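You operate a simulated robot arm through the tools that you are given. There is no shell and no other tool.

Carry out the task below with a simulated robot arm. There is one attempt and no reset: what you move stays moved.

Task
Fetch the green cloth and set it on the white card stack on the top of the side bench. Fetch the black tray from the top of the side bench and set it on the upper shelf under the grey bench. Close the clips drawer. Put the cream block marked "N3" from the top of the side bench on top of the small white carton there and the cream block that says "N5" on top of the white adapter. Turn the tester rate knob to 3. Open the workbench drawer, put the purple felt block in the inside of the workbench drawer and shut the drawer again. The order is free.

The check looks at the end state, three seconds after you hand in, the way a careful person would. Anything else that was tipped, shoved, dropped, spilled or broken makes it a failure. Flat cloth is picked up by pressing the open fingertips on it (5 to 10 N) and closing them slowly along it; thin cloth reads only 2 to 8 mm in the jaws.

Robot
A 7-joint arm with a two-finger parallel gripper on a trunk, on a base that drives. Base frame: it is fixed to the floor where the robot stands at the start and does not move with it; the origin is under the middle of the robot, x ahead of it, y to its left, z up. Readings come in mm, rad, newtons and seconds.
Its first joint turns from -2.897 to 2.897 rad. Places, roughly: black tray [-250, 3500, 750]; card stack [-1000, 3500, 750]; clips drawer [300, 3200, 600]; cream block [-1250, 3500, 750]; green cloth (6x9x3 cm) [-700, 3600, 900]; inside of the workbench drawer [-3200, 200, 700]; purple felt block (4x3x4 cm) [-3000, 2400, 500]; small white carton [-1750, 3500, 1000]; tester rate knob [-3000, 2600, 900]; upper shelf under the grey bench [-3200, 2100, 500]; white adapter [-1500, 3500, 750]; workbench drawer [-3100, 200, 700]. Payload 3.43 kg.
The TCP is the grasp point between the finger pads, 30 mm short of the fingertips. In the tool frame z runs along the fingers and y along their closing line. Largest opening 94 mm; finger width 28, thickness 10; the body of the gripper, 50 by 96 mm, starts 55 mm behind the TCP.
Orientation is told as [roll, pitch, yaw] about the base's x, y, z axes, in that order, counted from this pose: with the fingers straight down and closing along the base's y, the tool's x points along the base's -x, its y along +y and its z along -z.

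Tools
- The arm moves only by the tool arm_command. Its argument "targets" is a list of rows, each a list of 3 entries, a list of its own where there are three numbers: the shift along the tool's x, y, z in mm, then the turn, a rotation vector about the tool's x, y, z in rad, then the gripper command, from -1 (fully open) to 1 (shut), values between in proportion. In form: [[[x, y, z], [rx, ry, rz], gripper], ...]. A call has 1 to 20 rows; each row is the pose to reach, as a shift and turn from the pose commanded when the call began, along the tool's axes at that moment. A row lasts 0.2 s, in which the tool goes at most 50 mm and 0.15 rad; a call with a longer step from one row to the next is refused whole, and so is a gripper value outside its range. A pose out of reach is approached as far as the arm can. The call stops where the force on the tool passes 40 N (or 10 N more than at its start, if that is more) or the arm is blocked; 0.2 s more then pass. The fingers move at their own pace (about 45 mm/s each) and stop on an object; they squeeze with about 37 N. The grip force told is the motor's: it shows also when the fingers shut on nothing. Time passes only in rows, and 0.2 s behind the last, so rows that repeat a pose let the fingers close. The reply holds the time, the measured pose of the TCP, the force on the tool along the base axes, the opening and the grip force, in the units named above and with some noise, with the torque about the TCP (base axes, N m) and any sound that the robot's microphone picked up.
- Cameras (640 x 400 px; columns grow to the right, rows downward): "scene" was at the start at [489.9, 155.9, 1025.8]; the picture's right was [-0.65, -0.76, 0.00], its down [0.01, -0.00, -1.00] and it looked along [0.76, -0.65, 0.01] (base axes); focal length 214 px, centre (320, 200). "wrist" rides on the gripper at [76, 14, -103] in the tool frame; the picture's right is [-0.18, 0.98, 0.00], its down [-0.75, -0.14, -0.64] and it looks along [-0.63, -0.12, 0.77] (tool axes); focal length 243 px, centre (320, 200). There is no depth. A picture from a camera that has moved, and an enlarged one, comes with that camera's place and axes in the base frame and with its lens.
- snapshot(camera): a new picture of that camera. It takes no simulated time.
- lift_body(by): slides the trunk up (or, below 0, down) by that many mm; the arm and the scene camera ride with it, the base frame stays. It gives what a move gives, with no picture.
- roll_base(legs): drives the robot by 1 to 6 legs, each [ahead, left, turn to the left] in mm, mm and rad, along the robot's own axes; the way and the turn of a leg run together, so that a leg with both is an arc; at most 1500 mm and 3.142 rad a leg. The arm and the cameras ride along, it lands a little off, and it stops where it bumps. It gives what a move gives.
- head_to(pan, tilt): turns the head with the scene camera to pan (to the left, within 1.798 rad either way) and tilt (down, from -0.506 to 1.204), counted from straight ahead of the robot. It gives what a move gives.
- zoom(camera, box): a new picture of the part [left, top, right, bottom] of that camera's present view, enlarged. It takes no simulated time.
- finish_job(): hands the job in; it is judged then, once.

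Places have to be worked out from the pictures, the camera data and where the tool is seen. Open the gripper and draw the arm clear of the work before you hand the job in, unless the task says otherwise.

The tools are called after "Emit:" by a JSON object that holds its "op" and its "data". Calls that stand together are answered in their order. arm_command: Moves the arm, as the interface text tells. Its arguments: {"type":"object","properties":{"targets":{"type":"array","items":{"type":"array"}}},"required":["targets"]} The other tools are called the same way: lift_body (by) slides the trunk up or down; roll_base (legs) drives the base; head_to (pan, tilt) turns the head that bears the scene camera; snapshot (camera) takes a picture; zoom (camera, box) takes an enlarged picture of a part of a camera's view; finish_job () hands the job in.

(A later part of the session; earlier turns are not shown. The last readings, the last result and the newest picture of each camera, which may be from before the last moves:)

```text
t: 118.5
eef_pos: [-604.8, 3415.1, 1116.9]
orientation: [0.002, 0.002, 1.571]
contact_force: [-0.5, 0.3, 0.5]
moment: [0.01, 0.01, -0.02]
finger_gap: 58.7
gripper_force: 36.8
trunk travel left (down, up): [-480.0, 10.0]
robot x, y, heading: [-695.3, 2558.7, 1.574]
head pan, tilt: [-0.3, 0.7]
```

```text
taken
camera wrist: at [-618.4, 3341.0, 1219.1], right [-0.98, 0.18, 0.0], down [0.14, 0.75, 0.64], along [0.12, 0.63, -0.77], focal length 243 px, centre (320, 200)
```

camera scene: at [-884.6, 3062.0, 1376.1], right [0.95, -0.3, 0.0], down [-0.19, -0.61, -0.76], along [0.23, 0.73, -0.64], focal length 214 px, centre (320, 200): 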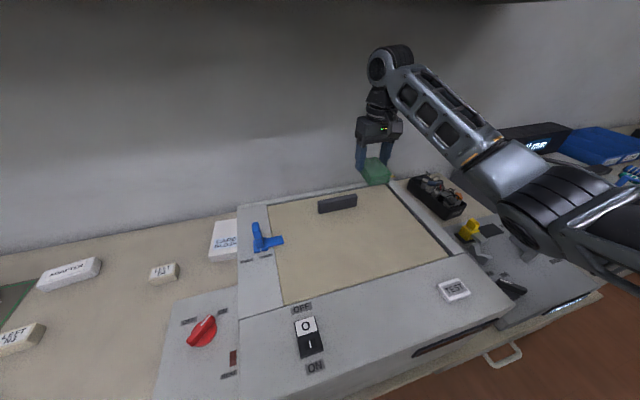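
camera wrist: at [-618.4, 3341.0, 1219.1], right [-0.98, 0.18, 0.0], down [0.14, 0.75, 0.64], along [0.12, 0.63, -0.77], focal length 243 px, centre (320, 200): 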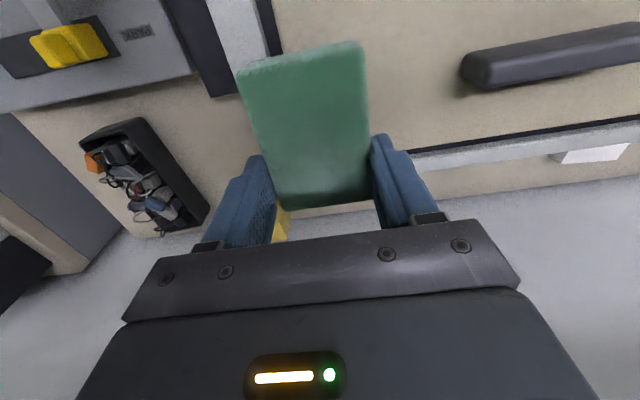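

Clear over the lid. I continue back and then higher.

Emit:
{"op": "arm_command", "data": {"targets": [[[25, 0, 0], [0, 0, 0], 1], [[50, 0, 0], [0, 0, 0], 1], [[80, 0, 0], [0, 0, 0], 1], [[110, 0, -10], [0, 0, 0], 1], [[140, 0, -25], [0, 0, 0], 1], [[170, 0, -45], [0, 0, 0], 1], [[195, 0, -70], [0, 0, 0], 1], [[195, 0, -70], [0, 0, 0], 1]]}}

Emit:
{"op": "head_to", "data": {"pan": 0.3, "tilt": 0.7}}

Emit:
{"op": "snapshot", "data": {"camera": "scene"}}

```text
t: 120.3
eef_pos: [-603.6, 3221.8, 1186.1]
orientation: [0.001, 0.002, 1.571]
contact_force: [-0.9, 0.2, -0.2]
moment: [0.04, -0.01, 0.0]
finger_gap: 58.5
gripper_force: 37.4
trunk travel left (down, up): [-480.0, 10.0]
robot x, y, heading: [-697.5, 2554.5, 1.562]
head pan, tilt: [-0.3, 0.7]
```

```text
t: 121.3
eef_pos: [-605.2, 3221.6, 1186.7]
orientation: [0.002, 0.001, 1.571]
contact_force: [-0.1, 0.2, -0.9]
moment: [0.0, 0.01, 0.0]
finger_gap: 58.8
gripper_force: 36.8
trunk travel left (down, up): [-480.0, 10.0]
robot x, y, heading: [-696.8, 2558.7, 1.571]
head pan, tilt: [0.3, 0.7]
```

```text
taken
camera scene: at [-934.7, 3061.5, 1376.3], right [0.96, 0.29, 0.0], down [0.19, -0.62, -0.76], along [-0.22, 0.73, -0.64], focal length 214 px, centre (320, 200)
```

scene: 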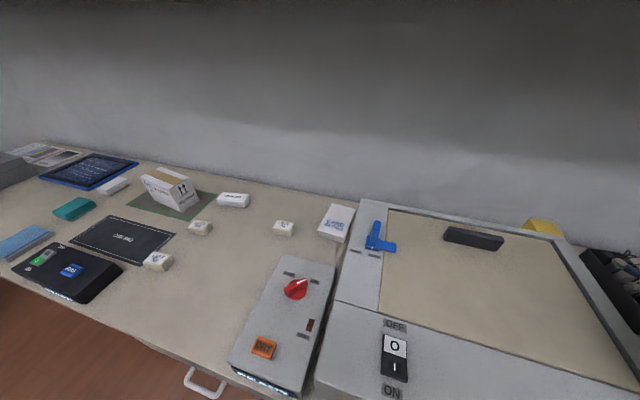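

Good overview. I enlarge to read the block labels.

Emit:
{"op": "zoom", "data": {"camera": "scene", "box": [130, 150, 370, 300]}}

Emit:
{"op": "zoom", "data": {"camera": "scene", "box": [140, 205, 300, 280]}}

```text
2.67 times, centred on (250, 225) of scene
camera zoom: at [-934.7, 3061.5, 1376.3], right [0.96, 0.29, 0.0], down [0.19, -0.62, -0.76], along [-0.22, 0.73, -0.64], focal length 572 px, centre (507, 133)
```

zoom: 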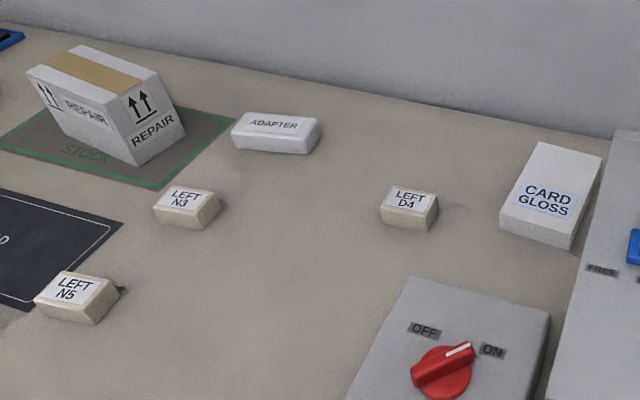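

```text
4.00 times, centred on (220, 242) of scene
camera zoom: at [-934.7, 3061.5, 1376.3], right [0.96, 0.29, 0.0], down [0.19, -0.62, -0.76], along [-0.22, 0.73, -0.64], focal length 858 px, centre (720, 30)
```

zoom: 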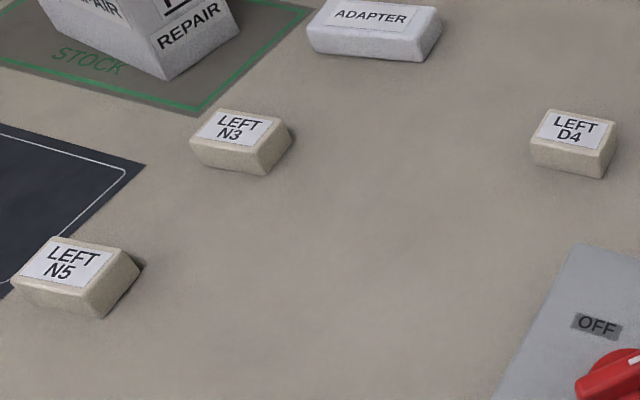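

N3 is by the carton, N5 by the mat, D4 must stay. The card stack's top is ≈878 at x −1064…−980, y 3485…3622. I drive left to put the robot at x≈−1085.

Emit:
{"op": "roll_base", "data": {"legs": [[0, 388, 0]]}}

Emit:
{"op": "head_to", "data": {"pan": -0.5, "tilt": 0.7}}

Emit:
{"op": "snapshot", "data": {"camera": "scene"}}

Emit:
{"op": "snapshot", "data": {"camera": "wrist"}}

```text
t: 123.8
eef_pos: [-994.7, 3222.7, 1185.3]
orientation: [0.0, 0.003, 1.568]
contact_force: [-0.1, -0.8, -0.3]
moment: [0.0, -0.01, -0.03]
finger_gap: 58.7
gripper_force: 36.6
trunk travel left (down, up): [-480.0, 10.0]
robot x, y, heading: [-1089.8, 2558.5, 1.568]
head pan, tilt: [0.3, 0.7]
```

```text
t: 124.9
eef_pos: [-995.0, 3222.9, 1186.4]
orientation: [0.002, 0.002, 1.569]
contact_force: [-0.6, -0.3, -0.6]
moment: [-0.02, 0.0, -0.01]
finger_gap: 58.5
gripper_force: 37.4
trunk travel left (down, up): [-480.0, 10.0]
robot x, y, heading: [-1085.0, 2561.4, 1.564]
head pan, tilt: [-0.499, 0.7]
```

```text
taken
camera scene: at [-1259.7, 3057.0, 1376.3], right [0.88, -0.48, 0.0], down [-0.31, -0.56, -0.76], along [0.37, 0.67, -0.64], focal length 214 px, centre (320, 200)
```

scene: 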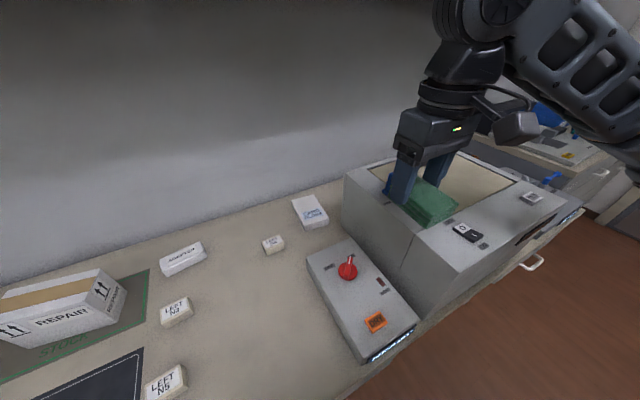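

```text
taken
camera wrist: at [-1008.8, 3148.2, 1288.3], right [-0.98, 0.19, 0.0], down [0.14, 0.75, 0.64], along [0.12, 0.63, -0.77], focal length 243 px, centre (320, 200)
```

wrist: 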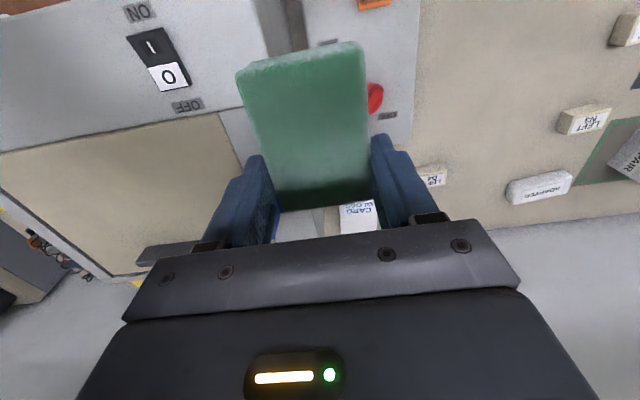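

Path to the card stack is clear; copier's left wall is x≈−950. I shift to x≈−1030, lower to z≈1080, and go forward to y≈3567.

Emit:
{"op": "arm_command", "data": {"targets": [[[0, 18, 25], [0, 0, 0], 1], [[0, 36, 55], [0, 0, 0], 1], [[-20, 36, 90], [0, 0, 0], 1], [[-55, 36, 106], [0, 0, 0], 1], [[-95, 36, 106], [0, 0, 0], 1], [[-135, 36, 106], [0, 0, 0], 1], [[-175, 36, 106], [0, 0, 0], 1], [[-215, 36, 106], [0, 0, 0], 1], [[-255, 36, 110], [0, 0, 0], 1], [[-290, 36, 115], [0, 0, 0], 1], [[-320, 36, 120], [0, 0, 0], 1], [[-344, 36, 125], [0, 0, 0], 1], [[-344, 36, 125], [0, 0, 0], 1]]}}

Emit:
{"op": "snapshot", "data": {"camera": "scene"}}

Emit:
{"op": "snapshot", "data": {"camera": "wrist"}}

```text
t: 127.7
eef_pos: [-1030.2, 3566.8, 1058.6]
orientation: [0.002, 0.003, 1.568]
contact_force: [-1.0, -0.6, -1.3]
moment: [0.02, -0.01, -0.02]
finger_gap: 58.7
gripper_force: 36.7
trunk travel left (down, up): [-480.0, 10.0]
robot x, y, heading: [-1089.1, 2561.1, 1.569]
head pan, tilt: [-0.499, 0.7]
```

```text
taken
camera scene: at [-1259.8, 3056.9, 1376.3], right [0.88, -0.48, 0.0], down [-0.31, -0.56, -0.76], along [0.37, 0.67, -0.64], focal length 214 px, centre (320, 200)
```

scene: 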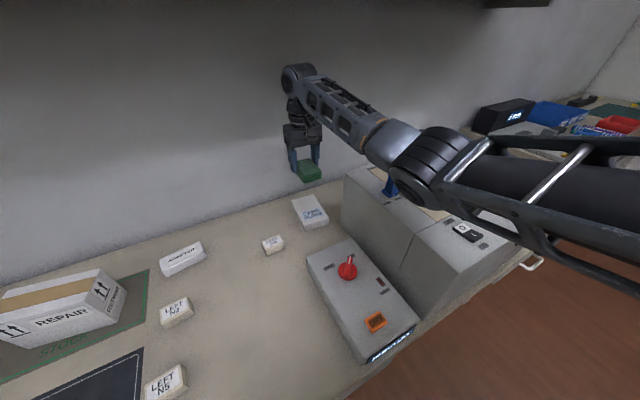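

```text
taken
camera wrist: at [-1044.7, 3492.4, 1162.6], right [-0.98, 0.19, 0.0], down [0.14, 0.75, 0.64], along [0.12, 0.63, -0.77], focal length 243 px, centre (320, 200)
```

wrist: 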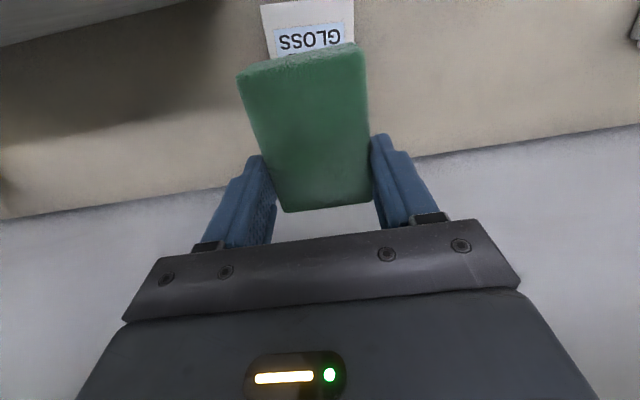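

The elbow is near the copier's blue latch; stretching the arm straightens it onto the x≈−1040 line. I back the base 14 mm and reach forward again before lowering.

Emit:
{"op": "roll_base", "data": {"legs": [[-14, 0, 0]]}}

Emit:
{"op": "arm_command", "data": {"targets": [[[-7, 0, 0], [0, 0, 0], 1], [[-14, 0, 0], [0, 0, 0], 1], [[-14, 0, 20], [0, 0, 0], 1], [[-14, 0, 40], [0, 0, 0], 1], [[-14, 0, 40], [0, 0, 0], 1]]}}

Emit:
{"op": "snapshot", "data": {"camera": "scene"}}

```text
t: 128.5
eef_pos: [-1029.6, 3552.9, 1059.5]
orientation: [0.0, 0.003, 1.568]
contact_force: [0.0, -0.1, 0.1]
moment: [-0.02, -0.01, -0.01]
finger_gap: 58.7
gripper_force: 36.8
trunk travel left (down, up): [-480.0, 10.0]
robot x, y, heading: [-1085.8, 2545.2, 1.566]
head pan, tilt: [-0.499, 0.7]
```

```text
t: 129.7
eef_pos: [-1030.4, 3566.1, 1019.6]
orientation: [0.002, 0.003, 1.567]
contact_force: [0.2, 0.0, -0.2]
moment: [-0.02, 0.0, 0.0]
finger_gap: 58.6
gripper_force: 37.2
trunk travel left (down, up): [-480.0, 10.0]
robot x, y, heading: [-1089.2, 2543.3, 1.574]
head pan, tilt: [-0.499, 0.7]
```

```text
taken
camera scene: at [-1259.7, 3043.0, 1376.3], right [0.88, -0.48, 0.0], down [-0.31, -0.56, -0.76], along [0.37, 0.67, -0.64], focal length 214 px, centre (320, 200)
```

scene: 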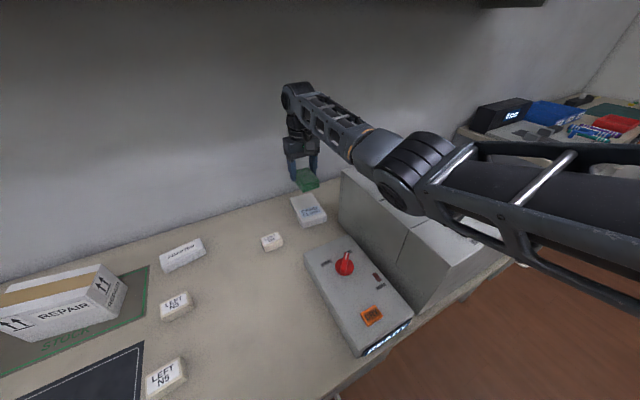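

Emit:
{"op": "arm_command", "data": {"targets": [[[0, 0, 20], [0, 0, 0], 1], [[0, 0, 40], [0, 0, 0], 1], [[0, 0, 60], [0, 0, 0], 1], [[0, 0, 60], [0, 0, 0], 1]]}}

Emit:
{"op": "snapshot", "data": {"camera": "scene"}}

Emit:
{"op": "snapshot", "data": {"camera": "wrist"}}

```text
t: 130.7
eef_pos: [-1029.8, 3568.0, 960.2]
orientation: [0.0, 0.001, 1.569]
contact_force: [-0.4, 0.3, 0.0]
moment: [0.01, 0.03, 0.01]
finger_gap: 58.7
gripper_force: 37.1
trunk travel left (down, up): [-480.0, 10.0]
robot x, y, heading: [-1086.1, 2549.1, 1.566]
head pan, tilt: [-0.499, 0.7]
```

```text
taken
camera scene: at [-1259.7, 3043.0, 1376.3], right [0.88, -0.48, 0.0], down [-0.31, -0.56, -0.76], along [0.37, 0.67, -0.64], focal length 214 px, centre (320, 200)
```

scene: 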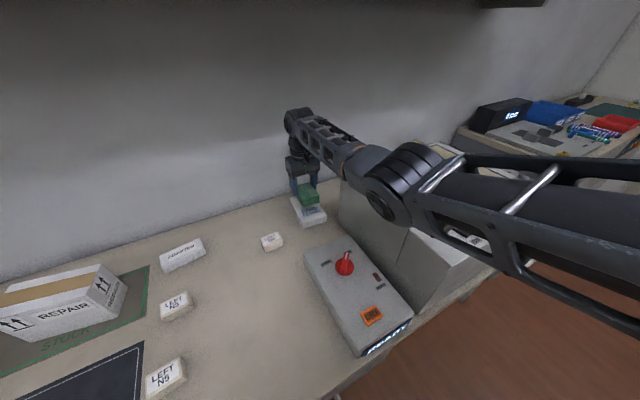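

```text
taken
camera wrist: at [-1044.8, 3491.9, 1062.5], right [-0.98, 0.19, 0.0], down [0.14, 0.75, 0.64], along [0.12, 0.63, -0.77], focal length 243 px, centre (320, 200)
```

wrist: 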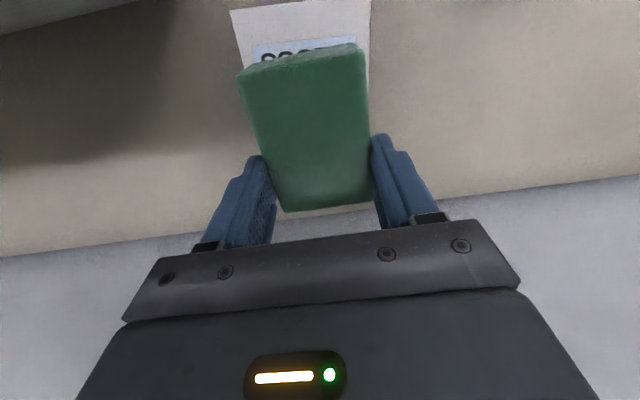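

Aligned over the card stack. I lower in small increments, reading the force.

Emit:
{"op": "arm_command", "data": {"targets": [[[0, 0, 12], [0, 0, 0], 1], [[0, 0, 24], [0, 0, 0], 1], [[0, 0, 34], [0, 0, 0], 1], [[0, 0, 34], [0, 0, 0], 1]]}}

Emit:
{"op": "snapshot", "data": {"camera": "scene"}}

```text
t: 131.7
eef_pos: [-1030.5, 3568.4, 926.4]
orientation: [0.003, 0.002, 1.567]
contact_force: [-0.3, -1.0, -1.5]
moment: [-0.01, -0.02, 0.01]
finger_gap: 58.5
gripper_force: 36.7
trunk travel left (down, up): [-480.0, 10.0]
robot x, y, heading: [-1088.4, 2545.7, 1.563]
head pan, tilt: [-0.499, 0.7]
```

```text
taken
camera scene: at [-1259.7, 3043.0, 1376.3], right [0.88, -0.48, 0.0], down [-0.31, -0.56, -0.76], along [0.37, 0.67, -0.64], focal length 214 px, centre (320, 200)
```

scene: 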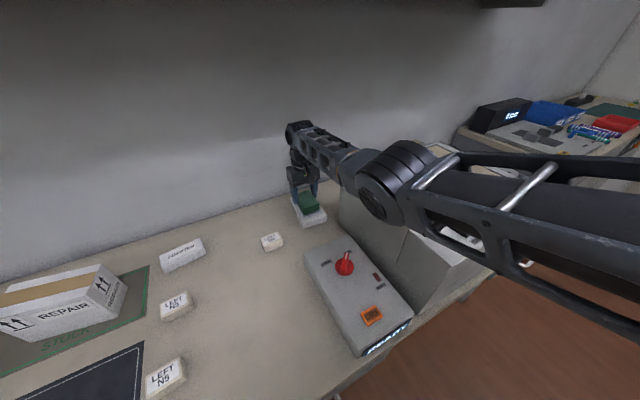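

Emit:
{"op": "arm_command", "data": {"targets": [[[0, 0, 3], [0, 0, 0], 1], [[0, 0, 5], [0, 0, 0], 1], [[0, 0, 5], [0, 0, 0], 1]]}}

Emit:
{"op": "zoom", "data": {"camera": "scene", "box": [270, 160, 350, 240]}}

```text
t: 132.5
eef_pos: [-1030.9, 3567.5, 921.1]
orientation: [0.002, 0.002, 1.569]
contact_force: [-0.7, -0.4, -0.4]
moment: [0.02, 0.0, 0.01]
finger_gap: 58.6
gripper_force: 36.9
trunk travel left (down, up): [-480.0, 10.0]
robot x, y, heading: [-1088.0, 2547.6, 1.566]
head pan, tilt: [-0.499, 0.7]
```

```text
5.00 times, centred on (310, 200) of scene
camera zoom: at [-1259.7, 3042.9, 1376.3], right [0.88, -0.48, 0.0], down [-0.31, -0.56, -0.76], along [0.37, 0.67, -0.64], focal length 1072 px, centre (370, 200)
```

zoom: 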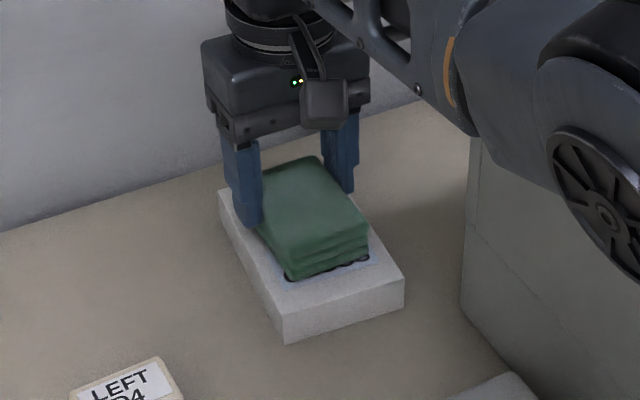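

The cloth hovers just above the card stack, well centred. I continue down in 2 mm steps until I feel contact.

Emit:
{"op": "arm_command", "data": {"targets": [[[0, 0, 2], [0, 0, 0], 1], [[0, 0, 4], [0, 0, 0], 1], [[0, 0, 4], [0, 0, 0], 1]]}}

```text
t: 133.3
eef_pos: [-1029.9, 3567.1, 918.0]
orientation: [0.002, 0.002, 1.57]
contact_force: [0.5, -0.1, 0.0]
moment: [0.0, -0.02, -0.01]
finger_gap: 58.5
gripper_force: 36.9
trunk travel left (down, up): [-480.0, 10.0]
robot x, y, heading: [-1087.0, 2546.3, 1.565]
head pan, tilt: [-0.499, 0.7]
```

Emit:
{"op": "arm_command", "data": {"targets": [[[0, 0, 2], [0, 0, 0], 1], [[0, 0, 4], [0, 0, 0], 1], [[0, 0, 4], [0, 0, 0], 1]]}}

Emit:
{"op": "zoom", "data": {"camera": "scene", "box": [270, 160, 350, 240]}}

```text
t: 134.1
eef_pos: [-1030.7, 3568.3, 915.2]
orientation: [0.003, 0.0, 1.569]
contact_force: [-1.4, -0.9, 11.0]
moment: [-0.68, 0.0, -0.1]
finger_gap: 58.9
gripper_force: 36.6
trunk travel left (down, up): [-480.0, 10.0]
robot x, y, heading: [-1088.9, 2545.3, 1.562]
head pan, tilt: [-0.499, 0.7]
```

```text
5.00 times, centred on (310, 200) of scene
camera zoom: at [-1259.8, 3042.5, 1376.6], right [0.88, -0.48, 0.0], down [-0.31, -0.56, -0.77], along [0.37, 0.67, -0.64], focal length 1072 px, centre (370, 200)
```

zoom: 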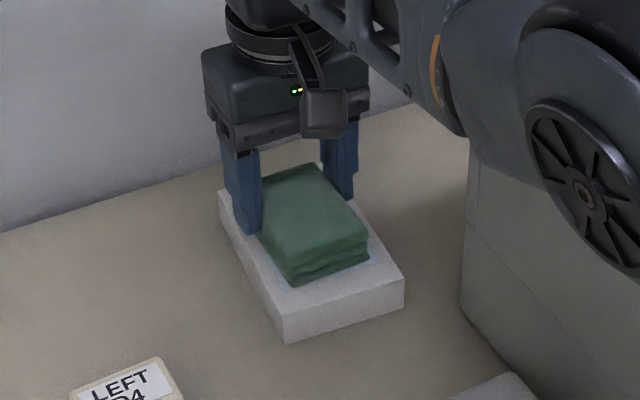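

Contact (11 N). I open the fingers partially and rise straight up.

Emit:
{"op": "arm_command", "data": {"targets": [[[0, 0, 0], [0, 0, 0], 0.0], [[0, 0, 0], [0, 0, 0], -0.5], [[0, 0, 0], [0, 0, 0], -0.7], [[0, 0, 0], [0, 0, 0], -0.7], [[0, 0, -20], [0, 0, 0], -0.7], [[0, 0, -50], [0, 0, 0], -0.7], [[0, 0, -85], [0, 0, 0], -0.7], [[0, 0, -120], [0, 0, 0], -0.7], [[0, 0, -150], [0, 0, 0], -0.7], [[0, 0, -150], [0, 0, 0], -0.7]]}}

Emit:
{"op": "snapshot", "data": {"camera": "scene"}}

Emit:
{"op": "snapshot", "data": {"camera": "wrist"}}

```text
t: 136.3
eef_pos: [-1029.9, 3566.1, 1063.5]
orientation: [0.003, 0.0, 1.57]
contact_force: [0.2, -0.2, 0.5]
moment: [0.03, 0.0, -0.02]
finger_gap: 79.8
gripper_force: 0.1
trunk travel left (down, up): [-480.0, 10.0]
robot x, y, heading: [-1086.4, 2548.4, 1.566]
head pan, tilt: [-0.499, 0.7]
```

```text
taken
camera scene: at [-1259.7, 3042.9, 1376.3], right [0.88, -0.48, 0.0], down [-0.31, -0.56, -0.76], along [0.37, 0.67, -0.64], focal length 214 px, centre (320, 200)
```

scene: 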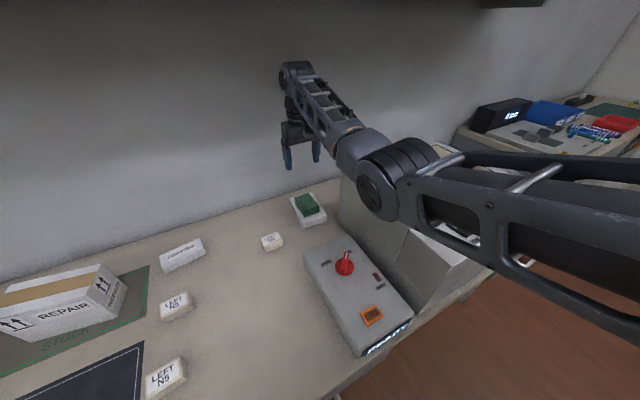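

```text
taken
camera wrist: at [-1044.6, 3492.0, 1165.7], right [-0.98, 0.19, 0.0], down [0.14, 0.75, 0.64], along [0.12, 0.63, -0.77], focal length 243 px, centre (320, 200)
```

wrist: 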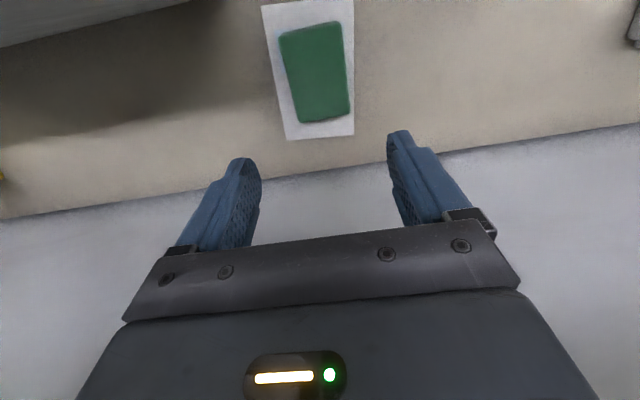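

The cloth lies on the card stack. I estimate N3 at (−1449, 3405), N5 at (−1469, 3262), adapter top at (−1420, 3543, ≈880). I retract the arm in small steps, then drive left 410 mm.

Emit:
{"op": "arm_command", "data": {"targets": [[[8, 0, 0], [0, 0, 0], -0.7], [[16, 0, 0], [0, 0, 0], -0.7], [[26, 0, 0], [0, 0, 0], -0.7], [[40, 0, 0], [0, 0, 0], -0.7], [[60, 0, 0], [0, 0, 0], -0.7], [[85, 0, 0], [0, 0, 0], -0.7], [[115, 0, 0], [0, 0, 0], -0.7], [[145, 0, 0], [0, 0, 0], -1], [[180, 0, 0], [0, 0, 0], -1], [[215, 0, 0], [0, 0, 0], -1], [[250, 0, -10], [0, 0, 0], -1], [[280, 0, -30], [0, 0, 0], -1], [[300, 0, -60], [0, 0, 0], -1], [[300, 0, -60], [0, 0, 0], -1]]}}

```text
t: 139.3
eef_pos: [-1030.5, 3267.0, 1123.5]
orientation: [0.002, 0.002, 1.569]
contact_force: [-0.5, 0.2, 0.9]
moment: [0.01, 0.02, 0.0]
finger_gap: 93.9
gripper_force: 0.0
trunk travel left (down, up): [-480.0, 10.0]
robot x, y, heading: [-1088.1, 2546.7, 1.563]
head pan, tilt: [-0.499, 0.7]
```

Emit:
{"op": "roll_base", "data": {"legs": [[0, 410, 0]]}}

Emit:
{"op": "head_to", "data": {"pan": 0.0, "tilt": 0.75}}

Emit:
{"op": "snapshot", "data": {"camera": "scene"}}

Emit:
{"op": "snapshot", "data": {"camera": "wrist"}}

```text
t: 141.8
eef_pos: [-1438.9, 3270.6, 1124.4]
orientation: [0.002, 0.001, 1.565]
contact_force: [-0.4, -0.1, 1.0]
moment: [0.01, -0.03, -0.02]
finger_gap: 94.2
gripper_force: 0.0
trunk travel left (down, up): [-480.0, 10.0]
robot x, y, heading: [-1500.3, 2545.1, 1.557]
head pan, tilt: [-0.499, 0.7]
```

```text
t: 142.8
eef_pos: [-1440.7, 3269.2, 1124.8]
orientation: [0.003, 0.002, 1.566]
contact_force: [-0.4, -0.5, -0.5]
moment: [0.01, -0.03, 0.0]
finger_gap: 94.4
gripper_force: 0.1
trunk travel left (down, up): [-480.0, 10.0]
robot x, y, heading: [-1500.4, 2549.4, 1.561]
head pan, tilt: [0.0, 0.75]
```

```text
taken
camera scene: at [-1710.7, 3054.9, 1372.1], right [1.0, -0.01, 0.0], down [-0.01, -0.68, -0.73], along [0.01, 0.73, -0.68], focal length 214 px, centre (320, 200)
```

scene: 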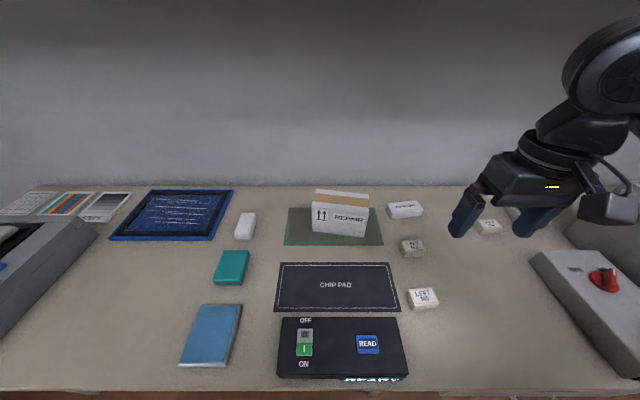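

```text
taken
camera wrist: at [-1454.8, 3195.1, 1226.0], right [-0.98, 0.19, 0.0], down [0.15, 0.75, 0.64], along [0.12, 0.63, -0.77], focal length 243 px, centre (320, 200)
```

wrist: 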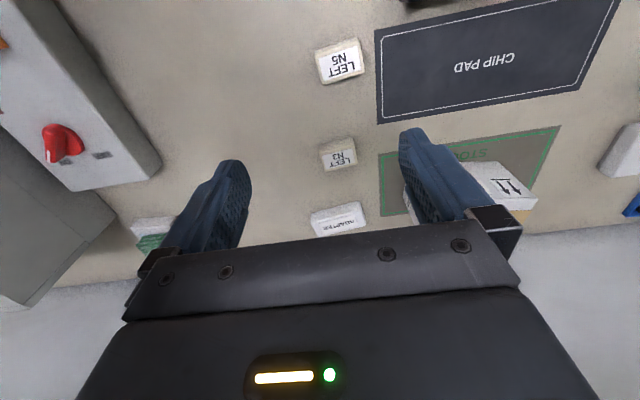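

I zoom the wrist view on the two blocks, adapter and carton for exact edges.

Emit:
{"op": "zoom", "data": {"camera": "wrist", "box": [290, 20, 410, 250]}}

Emit:
{"op": "zoom", "data": {"camera": "scene", "box": [280, 170, 460, 320]}}

```text
1.74 times, centred on (350, 135) of wrist
camera zoom: at [-1454.8, 3195.1, 1226.0], right [-0.98, 0.19, 0.0], down [0.15, 0.75, 0.64], along [0.12, 0.63, -0.77], focal length 422 px, centre (268, 313)
```

zoom: 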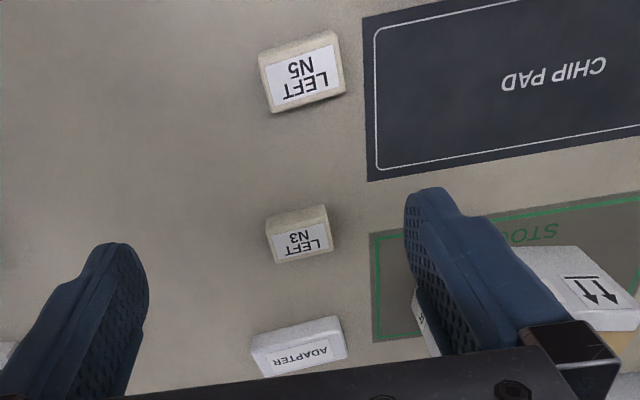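

```text
2.67 times, centred on (370, 245) of scene
camera zoom: at [-1710.7, 3054.9, 1372.1], right [1.0, -0.01, 0.0], down [-0.01, -0.68, -0.73], along [0.01, 0.73, -0.68], focal length 572 px, centre (187, 80)
```

zoom: 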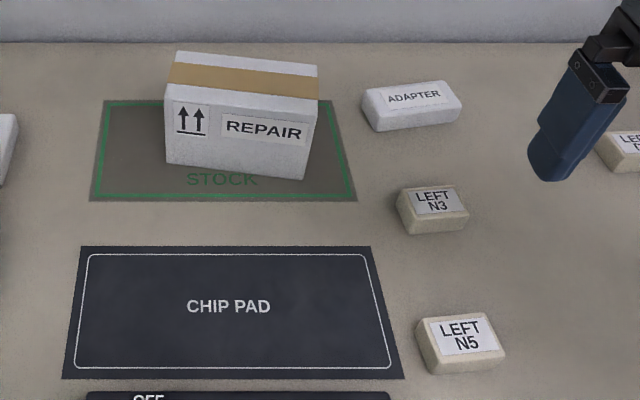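

Estimates: N3 (−1447, 3405, top ≈871, yaw ≈+0.13), adapter top centre (−1431, 3543, ≈880), carton top centre (−1645, 3493, ≈968, yaw ≈−0.17). I move above N3 and look down.

Emit:
{"op": "arm_command", "data": {"targets": [[[-40, 3, 30], [0, 0, -0.04], -1], [[-80, 7, 60], [0, 0, -0.08], -1], [[-110, 7, 95], [0, 0, -0.13], -1], [[-136, 7, 130], [0, 0, -0.13], -1], [[-136, 7, 150], [0, 0, -0.13], -1], [[-136, 7, 150], [0, 0, -0.13], -1]]}}

Emit:
{"op": "snapshot", "data": {"camera": "wrist"}}

Emit:
{"op": "snapshot", "data": {"camera": "scene"}}

```text
refused: row 2 steps farther than a row can; nothing moved
```

```text
taken
camera wrist: at [-1454.8, 3195.1, 1226.0], right [-0.98, 0.19, 0.0], down [0.15, 0.75, 0.64], along [0.12, 0.63, -0.77], focal length 243 px, centre (320, 200)
```

wrist: 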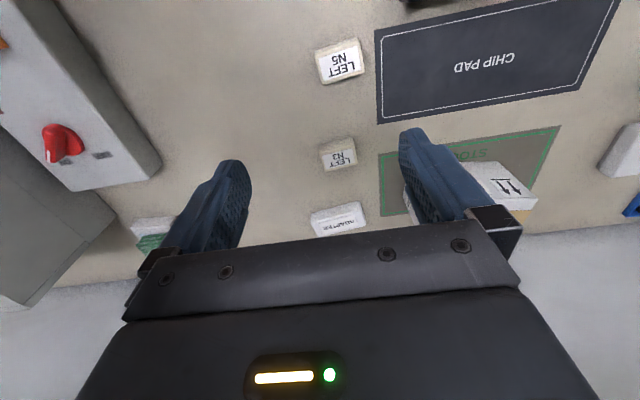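

```text
taken
camera scene: at [-1710.7, 3054.9, 1372.1], right [1.0, -0.01, 0.0], down [-0.01, -0.68, -0.73], along [0.01, 0.73, -0.68], focal length 214 px, centre (320, 200)
```

scene: 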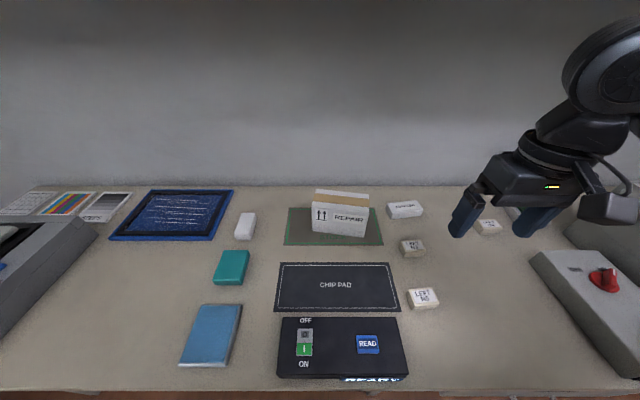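

The step was marginally over 50 mm; I use finer rows.

Emit:
{"op": "arm_command", "data": {"targets": [[[-34, 3, 25], [0, 0, -0.04], -1], [[-68, 5, 50], [0, 0, -0.08], -1], [[-102, 7, 80], [0, 0, -0.13], -1], [[-130, 7, 112], [0, 0, -0.13], -1], [[-136, 7, 148], [0, 0, -0.13], -1], [[-136, 7, 150], [0, 0, -0.13], -1]]}}

Emit:
{"op": "snapshot", "data": {"camera": "wrist"}}

Emit:
{"op": "snapshot", "data": {"camera": "scene"}}

```text
t: 144.2
eef_pos: [-1445.8, 3405.6, 972.6]
orientation: [0.0, 0.0, 1.694]
contact_force: [0.3, 0.0, 0.4]
moment: [0.01, 0.02, -0.01]
finger_gap: 94.3
gripper_force: 0.1
trunk travel left (down, up): [-480.0, 10.0]
robot x, y, heading: [-1500.2, 2551.9, 1.564]
head pan, tilt: [0.0, 0.75]
```

```text
taken
camera wrist: at [-1450.8, 3329.5, 1075.0], right [-1.0, 0.06, 0.0], down [0.05, 0.77, 0.64], along [0.04, 0.64, -0.77], focal length 243 px, centre (320, 200)
```

wrist: 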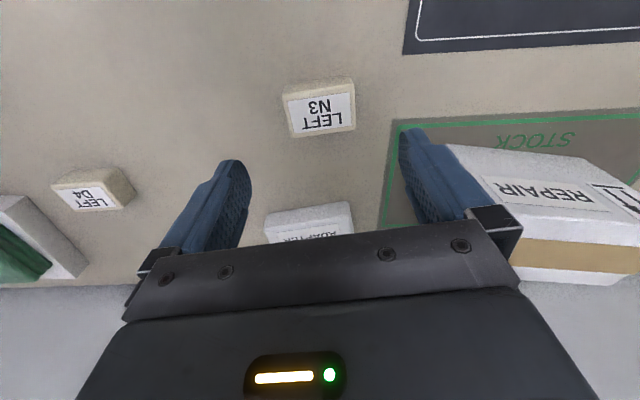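

```text
taken
camera scene: at [-1710.8, 3054.9, 1372.1], right [1.0, -0.01, 0.0], down [-0.01, -0.68, -0.73], along [0.01, 0.73, -0.68], focal length 214 px, centre (320, 200)
```

scene: 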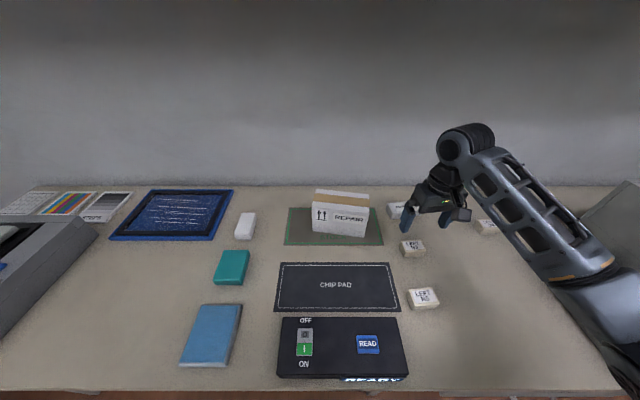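

N3 is centred at (−1448, 3404) and aligned with the jaws. I descend and close.

Emit:
{"op": "arm_command", "data": {"targets": [[[1, 2, 30], [0, 0, -0.02], -1], [[1, 2, 60], [0, 0, -0.02], -1], [[1, 2, 78], [0, 0, -0.02], -1], [[1, 2, 88], [0, 0, -0.02], -1], [[1, 2, 91], [0, 0, -0.02], -1], [[1, 2, 91], [0, 0, -0.02], -0.6], [[1, 2, 91], [0, 0, -0.02], -0.3], [[1, 2, 91], [0, 0, -0.02], 0], [[1, 2, 91], [0, 0, -0.02], 0.4], [[1, 2, 91], [0, 0, -0.02], 1], [[1, 2, 91], [0, 0, -0.02], 1], [[1, 2, 91], [0, 0, -0.02], 1]]}}

Emit:
{"op": "snapshot", "data": {"camera": "wrist"}}

```text
t: 146.8
eef_pos: [-1449.3, 3404.4, 881.9]
orientation: [0.003, 0.0, 1.716]
contact_force: [0.7, -0.5, 0.2]
moment: [0.01, 0.01, 0.0]
finger_gap: 59.6
gripper_force: 36.9
trunk travel left (down, up): [-480.0, 10.0]
robot x, y, heading: [-1499.5, 2549.4, 1.561]
head pan, tilt: [0.0, 0.75]
```

```text
taken
camera wrist: at [-1451.7, 3328.0, 984.7], right [-1.0, 0.04, 0.0], down [0.03, 0.77, 0.64], along [0.02, 0.64, -0.77], focal length 243 px, centre (320, 200)
```

wrist: 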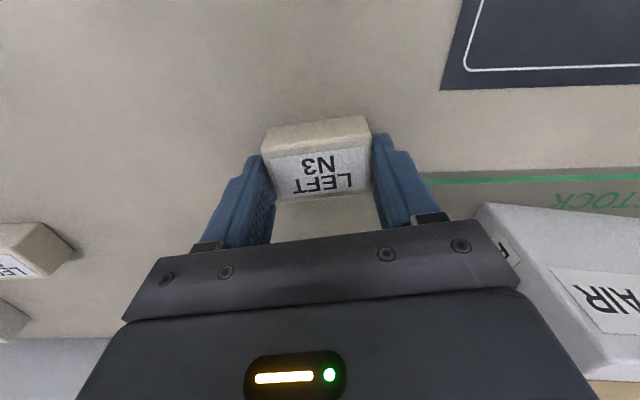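

N3 is gripped (59.6 mm). I lift it to z≈1082 and carry it over the carton, turning to the carton's angle.

Emit:
{"op": "arm_command", "data": {"targets": [[[0, 0, -15], [0, 0, 0], 1], [[0, 0, -55], [0, 0, 0], 1], [[0, 0, -100], [0, 0, 0], 1], [[0, 0, -145], [0, 0, 0], 1], [[0, 0, -190], [0, 0, 0], 1], [[-23, 36, -195], [0, 0, 0.06], 1], [[-46, 72, -195], [0, 0, 0.12], 1], [[-70, 108, -195], [0, 0, 0.18], 1], [[-93, 145, -195], [0, 0, 0.24], 1], [[-116, 181, -195], [0, 0, 0.31], 1], [[-116, 181, -195], [0, 0, 0.31], 1]]}}

Emit:
{"op": "snapshot", "data": {"camera": "wrist"}}

Emit:
{"op": "snapshot", "data": {"camera": "scene"}}

```text
t: 149.2
eef_pos: [-1645.4, 3494.6, 1076.8]
orientation: [0.001, 0.002, 1.406]
contact_force: [0.0, -0.1, -1.0]
moment: [-0.01, -0.04, 0.01]
finger_gap: 59.1
gripper_force: 36.9
trunk travel left (down, up): [-480.0, 10.0]
robot x, y, heading: [-1499.9, 2547.8, 1.566]
head pan, tilt: [0.0, 0.75]
```

```text
taken
camera wrist: at [-1671.3, 3422.7, 1179.7], right [-0.94, 0.34, 0.0], down [0.26, 0.72, 0.64], along [0.22, 0.6, -0.77], focal length 243 px, centre (320, 200)
```

wrist: 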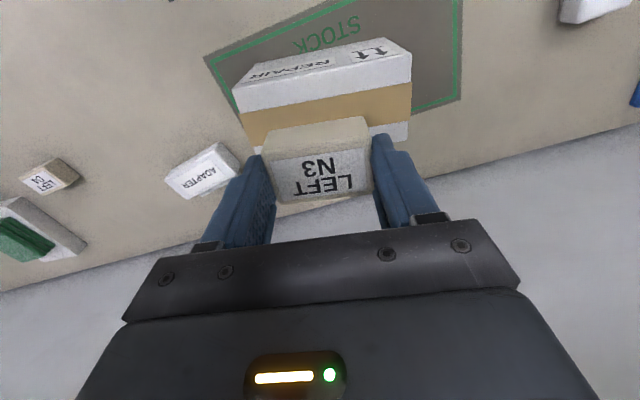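

```text
taken
camera scene: at [-1711.1, 3054.9, 1372.0], right [1.0, -0.01, 0.0], down [-0.01, -0.68, -0.73], along [0.01, 0.73, -0.68], focal length 214 px, centre (320, 200)
```

scene: 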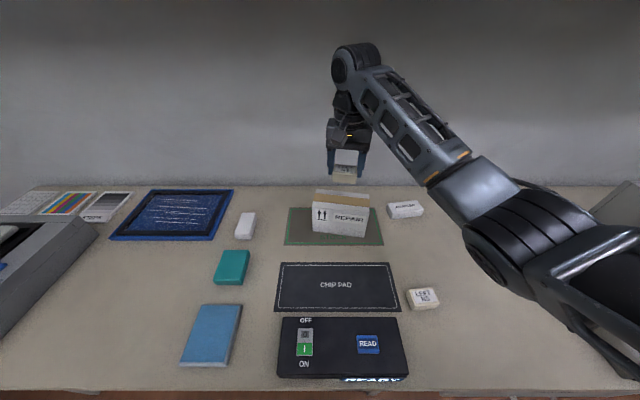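

Emit:
{"op": "zoom", "data": {"camera": "wrist", "box": [200, 20, 440, 170]}}

Emit:
{"op": "zoom", "data": {"camera": "scene", "box": [290, 130, 400, 250]}}

```text
2.67 times, centred on (320, 95) of wrist
camera zoom: at [-1671.3, 3422.7, 1179.7], right [-0.94, 0.34, 0.0], down [0.26, 0.72, 0.64], along [0.22, 0.6, -0.77], focal length 647 px, centre (320, 480)
```

zoom: 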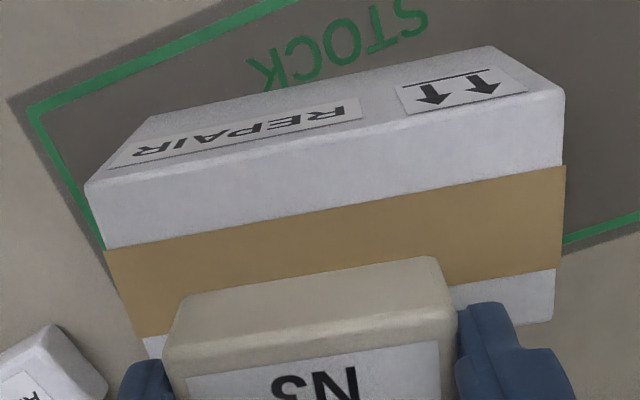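

```text
3.33 times, centred on (345, 190) of scene
camera zoom: at [-1711.1, 3054.9, 1372.0], right [1.0, -0.01, 0.0], down [-0.01, -0.68, -0.73], along [0.01, 0.73, -0.68], focal length 715 px, centre (237, 233)
```

zoom: 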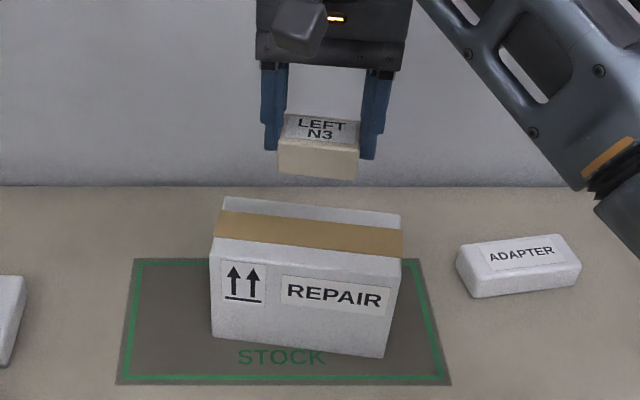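

The carton's top centre refines to (−1648, 3500, ≈968). I nudge and descend to just above contact.

Emit:
{"op": "arm_command", "data": {"targets": [[[-4, 4, 20], [0, 0, 0], 1], [[-4, 4, 45], [0, 0, 0], 1], [[-4, 4, 60], [0, 0, 0], 1], [[-4, 4, 64], [0, 0, 0], 1], [[-4, 4, 64], [0, 0, 0], 1]]}}

Emit:
{"op": "zoom", "data": {"camera": "scene", "box": [290, 130, 400, 250]}}

```text
t: 150.4
eef_pos: [-1648.0, 3499.0, 1013.2]
orientation: [0.003, 0.001, 1.406]
contact_force: [-0.5, -0.2, -0.8]
moment: [0.02, -0.01, 0.01]
finger_gap: 58.9
gripper_force: 37.2
trunk travel left (down, up): [-480.0, 10.0]
robot x, y, heading: [-1504.7, 2548.8, 1.565]
head pan, tilt: [0.0, 0.75]
```

```text
3.33 times, centred on (345, 190) of scene
camera zoom: at [-1710.8, 3055.0, 1372.0], right [1.0, -0.01, 0.0], down [-0.01, -0.68, -0.73], along [0.01, 0.73, -0.68], focal length 715 px, centre (237, 233)
```

zoom: 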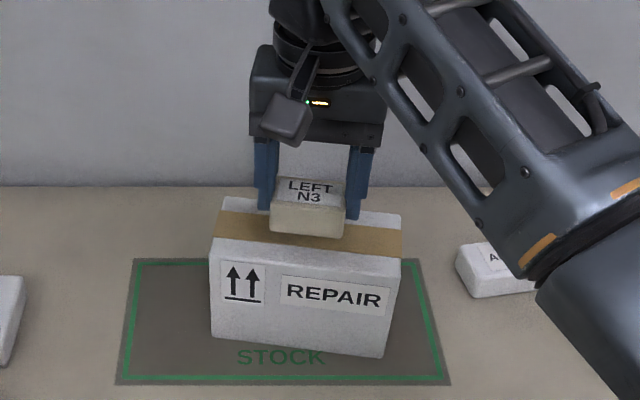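

Emit:
{"op": "arm_command", "data": {"targets": [[[0, 0, 2], [0, 0, 0], 1], [[0, 0, 4], [0, 0, 0], 1], [[0, 0, 6], [0, 0, 0], 1], [[0, 0, 6], [0, 0, 0], 1]]}}

```text
t: 151.4
eef_pos: [-1648.4, 3497.8, 1008.6]
orientation: [0.002, 0.001, 1.404]
contact_force: [0.1, -0.4, -0.8]
moment: [0.01, -0.03, 0.0]
finger_gap: 59.1
gripper_force: 37.3
trunk travel left (down, up): [-480.0, 10.0]
robot x, y, heading: [-1504.0, 2547.9, 1.562]
head pan, tilt: [0.0, 0.75]
```

Emit:
{"op": "arm_command", "data": {"targets": [[[0, 0, 2], [0, 0, 0], 1], [[0, 0, 4], [0, 0, 0], 1], [[0, 0, 4], [0, 0, 0], 1]]}}

Emit:
{"op": "zoom", "data": {"camera": "scene", "box": [290, 130, 400, 250]}}

```text
t: 152.2
eef_pos: [-1647.0, 3499.2, 1001.6]
orientation: [0.002, 0.003, 1.406]
contact_force: [0.1, -0.3, -0.9]
moment: [0.03, -0.01, 0.01]
finger_gap: 58.8
gripper_force: 36.8
trunk travel left (down, up): [-480.0, 10.0]
robot x, y, heading: [-1499.8, 2549.3, 1.567]
head pan, tilt: [0.0, 0.75]
```

```text
3.33 times, centred on (345, 190) of scene
camera zoom: at [-1710.8, 3054.9, 1372.0], right [1.0, -0.01, 0.0], down [-0.01, -0.68, -0.73], along [0.01, 0.73, -0.68], focal length 715 px, centre (237, 233)
```

zoom: 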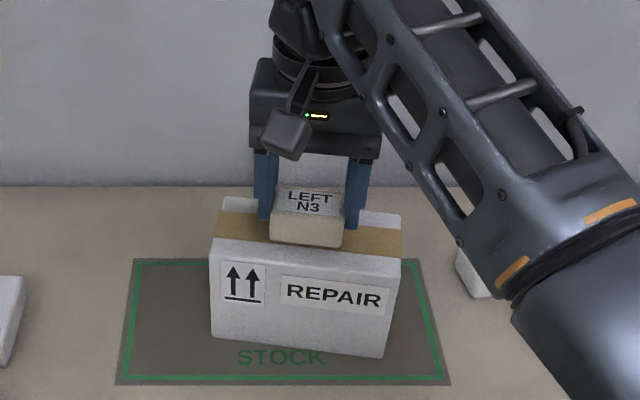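

Emit:
{"op": "arm_command", "data": {"targets": [[[0, 0, 2], [0, 0, 0], 1], [[0, 0, 4], [0, 0, 0], 1], [[0, 0, 4], [0, 0, 0], 1]]}}

```text
t: 153.0
eef_pos: [-1647.5, 3497.7, 1000.6]
orientation: [0.0, 0.001, 1.405]
contact_force: [-0.2, 0.6, -0.6]
moment: [-0.01, -0.01, -0.01]
finger_gap: 58.9
gripper_force: 36.5
trunk travel left (down, up): [-480.0, 10.0]
robot x, y, heading: [-1501.8, 2547.7, 1.562]
head pan, tilt: [0.0, 0.75]
```

Emit:
{"op": "arm_command", "data": {"targets": [[[0, 0, 2], [0, 0, 0], 1], [[0, 0, 3], [0, 0, 0], 1], [[0, 0, 3], [0, 0, 0], 1]]}}

Emit:
{"op": "zoom", "data": {"camera": "scene", "box": [310, 165, 380, 215]}}

```text
t: 153.8
eef_pos: [-1648.5, 3498.0, 996.1]
orientation: [0.002, 0.001, 1.407]
contact_force: [0.7, -0.3, -0.3]
moment: [0.02, -0.02, 0.03]
finger_gap: 58.9
gripper_force: 37.1
trunk travel left (down, up): [-480.0, 10.0]
robot x, y, heading: [-1500.0, 2550.3, 1.56]
head pan, tilt: [0.0, 0.75]
```

```text
8.00 times, centred on (345, 190) of scene
camera zoom: at [-1710.8, 3054.9, 1372.0], right [1.0, -0.01, 0.0], down [-0.01, -0.68, -0.73], along [0.01, 0.73, -0.68], focal length 1716 px, centre (120, 280)
```

zoom: 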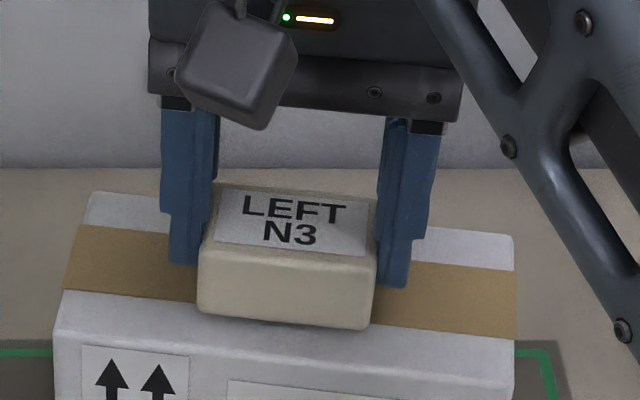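

Emit:
{"op": "arm_command", "data": {"targets": [[[0, 0, 2], [0, 0, 0], 1], [[0, 0, 4], [0, 0, 0], 1], [[0, 0, 4], [0, 0, 0], 1]]}}

```text
t: 154.6
eef_pos: [-1647.2, 3497.7, 992.0]
orientation: [0.0, 0.002, 1.405]
contact_force: [0.3, 0.5, 0.0]
moment: [-0.02, -0.01, 0.0]
finger_gap: 58.8
gripper_force: 37.0
trunk travel left (down, up): [-480.0, 10.0]
robot x, y, heading: [-1500.4, 2544.1, 1.563]
head pan, tilt: [0.0, 0.75]
```

Emit:
{"op": "arm_command", "data": {"targets": [[[0, 0, 2], [0, 0, 0], 1], [[0, 0, 4], [0, 0, 0], 1], [[0, 0, 4], [0, 0, 0], 1]]}}

Emit:
{"op": "zoom", "data": {"camera": "scene", "box": [310, 165, 380, 215]}}

```text
t: 155.4
eef_pos: [-1648.2, 3497.7, 990.9]
orientation: [0.003, -0.001, 1.407]
contact_force: [2.4, -2.5, 22.4]
moment: [-0.33, -0.25, -0.04]
finger_gap: 58.7
gripper_force: 37.1
trunk travel left (down, up): [-480.0, 10.0]
robot x, y, heading: [-1497.4, 2544.6, 1.559]
head pan, tilt: [0.0, 0.75]
```

```text
8.00 times, centred on (345, 190) of scene
camera zoom: at [-1710.6, 3054.1, 1372.7], right [1.0, -0.01, 0.0], down [-0.01, -0.68, -0.73], along [0.01, 0.73, -0.68], focal length 1716 px, centre (120, 280)
```

zoom: 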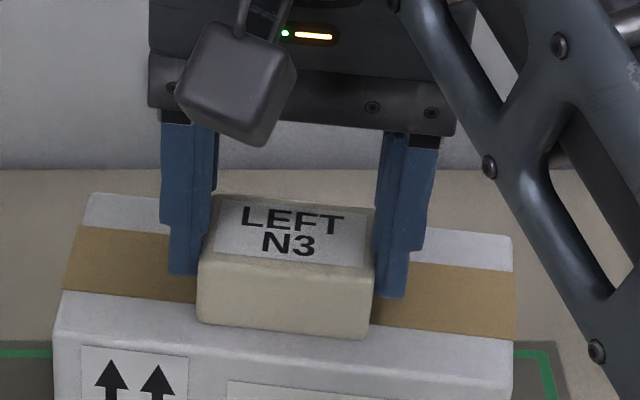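

Contact at 22 N with the block well on the carton's top. I ease off 1 mm, open, and lift away.

Emit:
{"op": "arm_command", "data": {"targets": [[[0, 0, -1], [0, 0, 0], 0.2], [[0, 0, -1], [0, 0, 0], -0.3], [[0, 0, -1], [0, 0, 0], -0.6], [[0, 0, -1], [0, 0, 0], -0.6], [[0, 0, -25], [0, 0, 0], -0.6], [[0, 0, -60], [0, 0, 0], -0.6], [[0, 0, -90], [0, 0, 0], -0.8], [[0, 0, -90], [0, 0, 0], -1]]}}

Emit:
{"op": "zoom", "data": {"camera": "scene", "box": [270, 130, 430, 250]}}

Emit:
{"op": "snapshot", "data": {"camera": "wrist"}}

```text
t: 157.2
eef_pos: [-1646.8, 3498.2, 1078.0]
orientation: [0.001, 0.001, 1.405]
contact_force: [0.0, -0.4, 0.2]
moment: [-0.02, 0.01, -0.01]
finger_gap: 94.0
gripper_force: 0.0
trunk travel left (down, up): [-480.0, 10.0]
robot x, y, heading: [-1501.3, 2546.9, 1.563]
head pan, tilt: [0.0, 0.75]
```

```text
3.33 times, centred on (350, 190) of scene
camera zoom: at [-1710.7, 3054.9, 1372.0], right [1.0, -0.01, 0.0], down [-0.01, -0.68, -0.73], along [0.01, 0.73, -0.68], focal length 715 px, centre (220, 233)
```

zoom: 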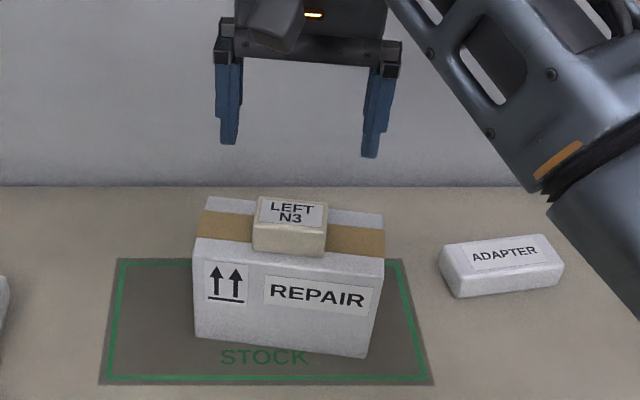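

```text
taken
camera wrist: at [-1673.9, 3426.8, 1180.4], right [-0.94, 0.34, 0.0], down [0.26, 0.72, 0.64], along [0.22, 0.6, -0.77], focal length 243 px, centre (320, 200)
```

wrist: 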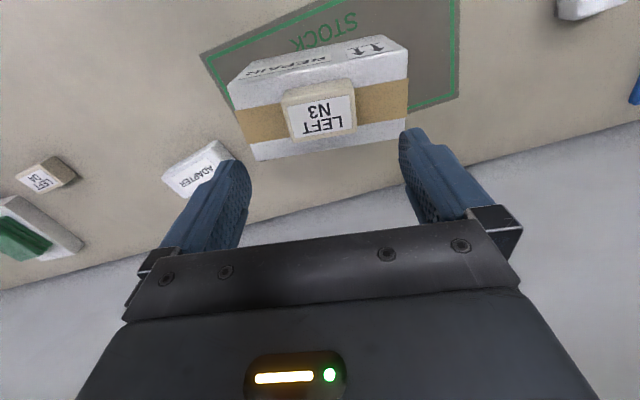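

N3 sits centrally on the carton. Next N5 at about (−1469, 3262): I move over it, turning to its angle.

Emit:
{"op": "arm_command", "data": {"targets": [[[29, -31, 0], [0, 0, -0.045], -1], [[58, -61, 0], [0, 0, -0.09], -1], [[87, -92, 0], [0, 0, -0.135], -1], [[116, -123, 0], [0, 0, -0.18], -1], [[145, -153, 0], [0, 0, -0.225], -1], [[174, -184, 0], [0, 0, -0.27], -1], [[203, -214, 0], [0, 0, -0.315], -1], [[203, -214, 45], [0, 0, -0.315], -1], [[203, -214, 90], [0, 0, -0.315], -1], [[203, -214, 100], [0, 0, -0.315], -1]]}}

Emit:
{"op": "snapshot", "data": {"camera": "wrist"}}

Emit:
{"op": "snapshot", "data": {"camera": "scene"}}

```text
t: 159.4
eef_pos: [-1469.6, 3263.5, 978.1]
orientation: [0.003, -0.001, 1.721]
contact_force: [0.6, -0.1, 0.1]
moment: [0.02, -0.07, -0.03]
finger_gap: 93.8
gripper_force: 0.1
trunk travel left (down, up): [-480.0, 10.0]
robot x, y, heading: [-1500.3, 2548.4, 1.559]
head pan, tilt: [0.0, 0.75]
```

```text
taken
camera wrist: at [-1472.7, 3186.4, 1080.8], right [-1.0, 0.03, 0.0], down [0.03, 0.77, 0.64], along [0.02, 0.64, -0.77], focal length 243 px, centre (320, 200)
```

wrist: 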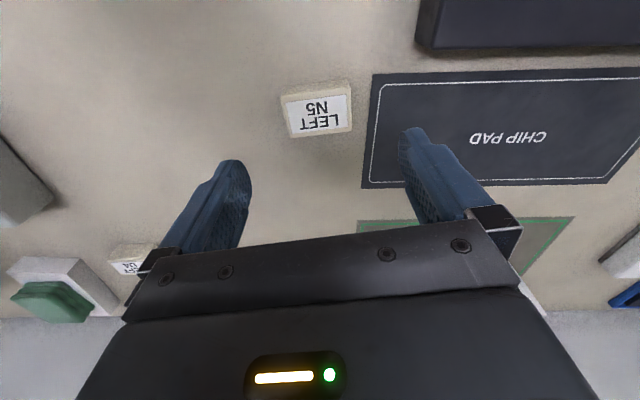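

```text
taken
camera scene: at [-1710.6, 3054.9, 1372.1], right [1.0, -0.01, 0.0], down [-0.01, -0.68, -0.73], along [0.01, 0.73, -0.68], focal length 214 px, centre (320, 200)
```

scene: 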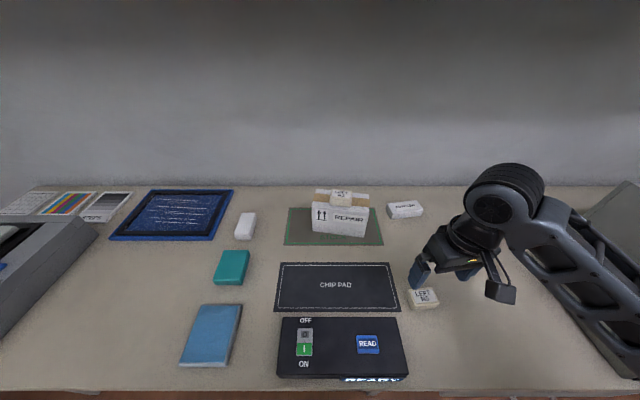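

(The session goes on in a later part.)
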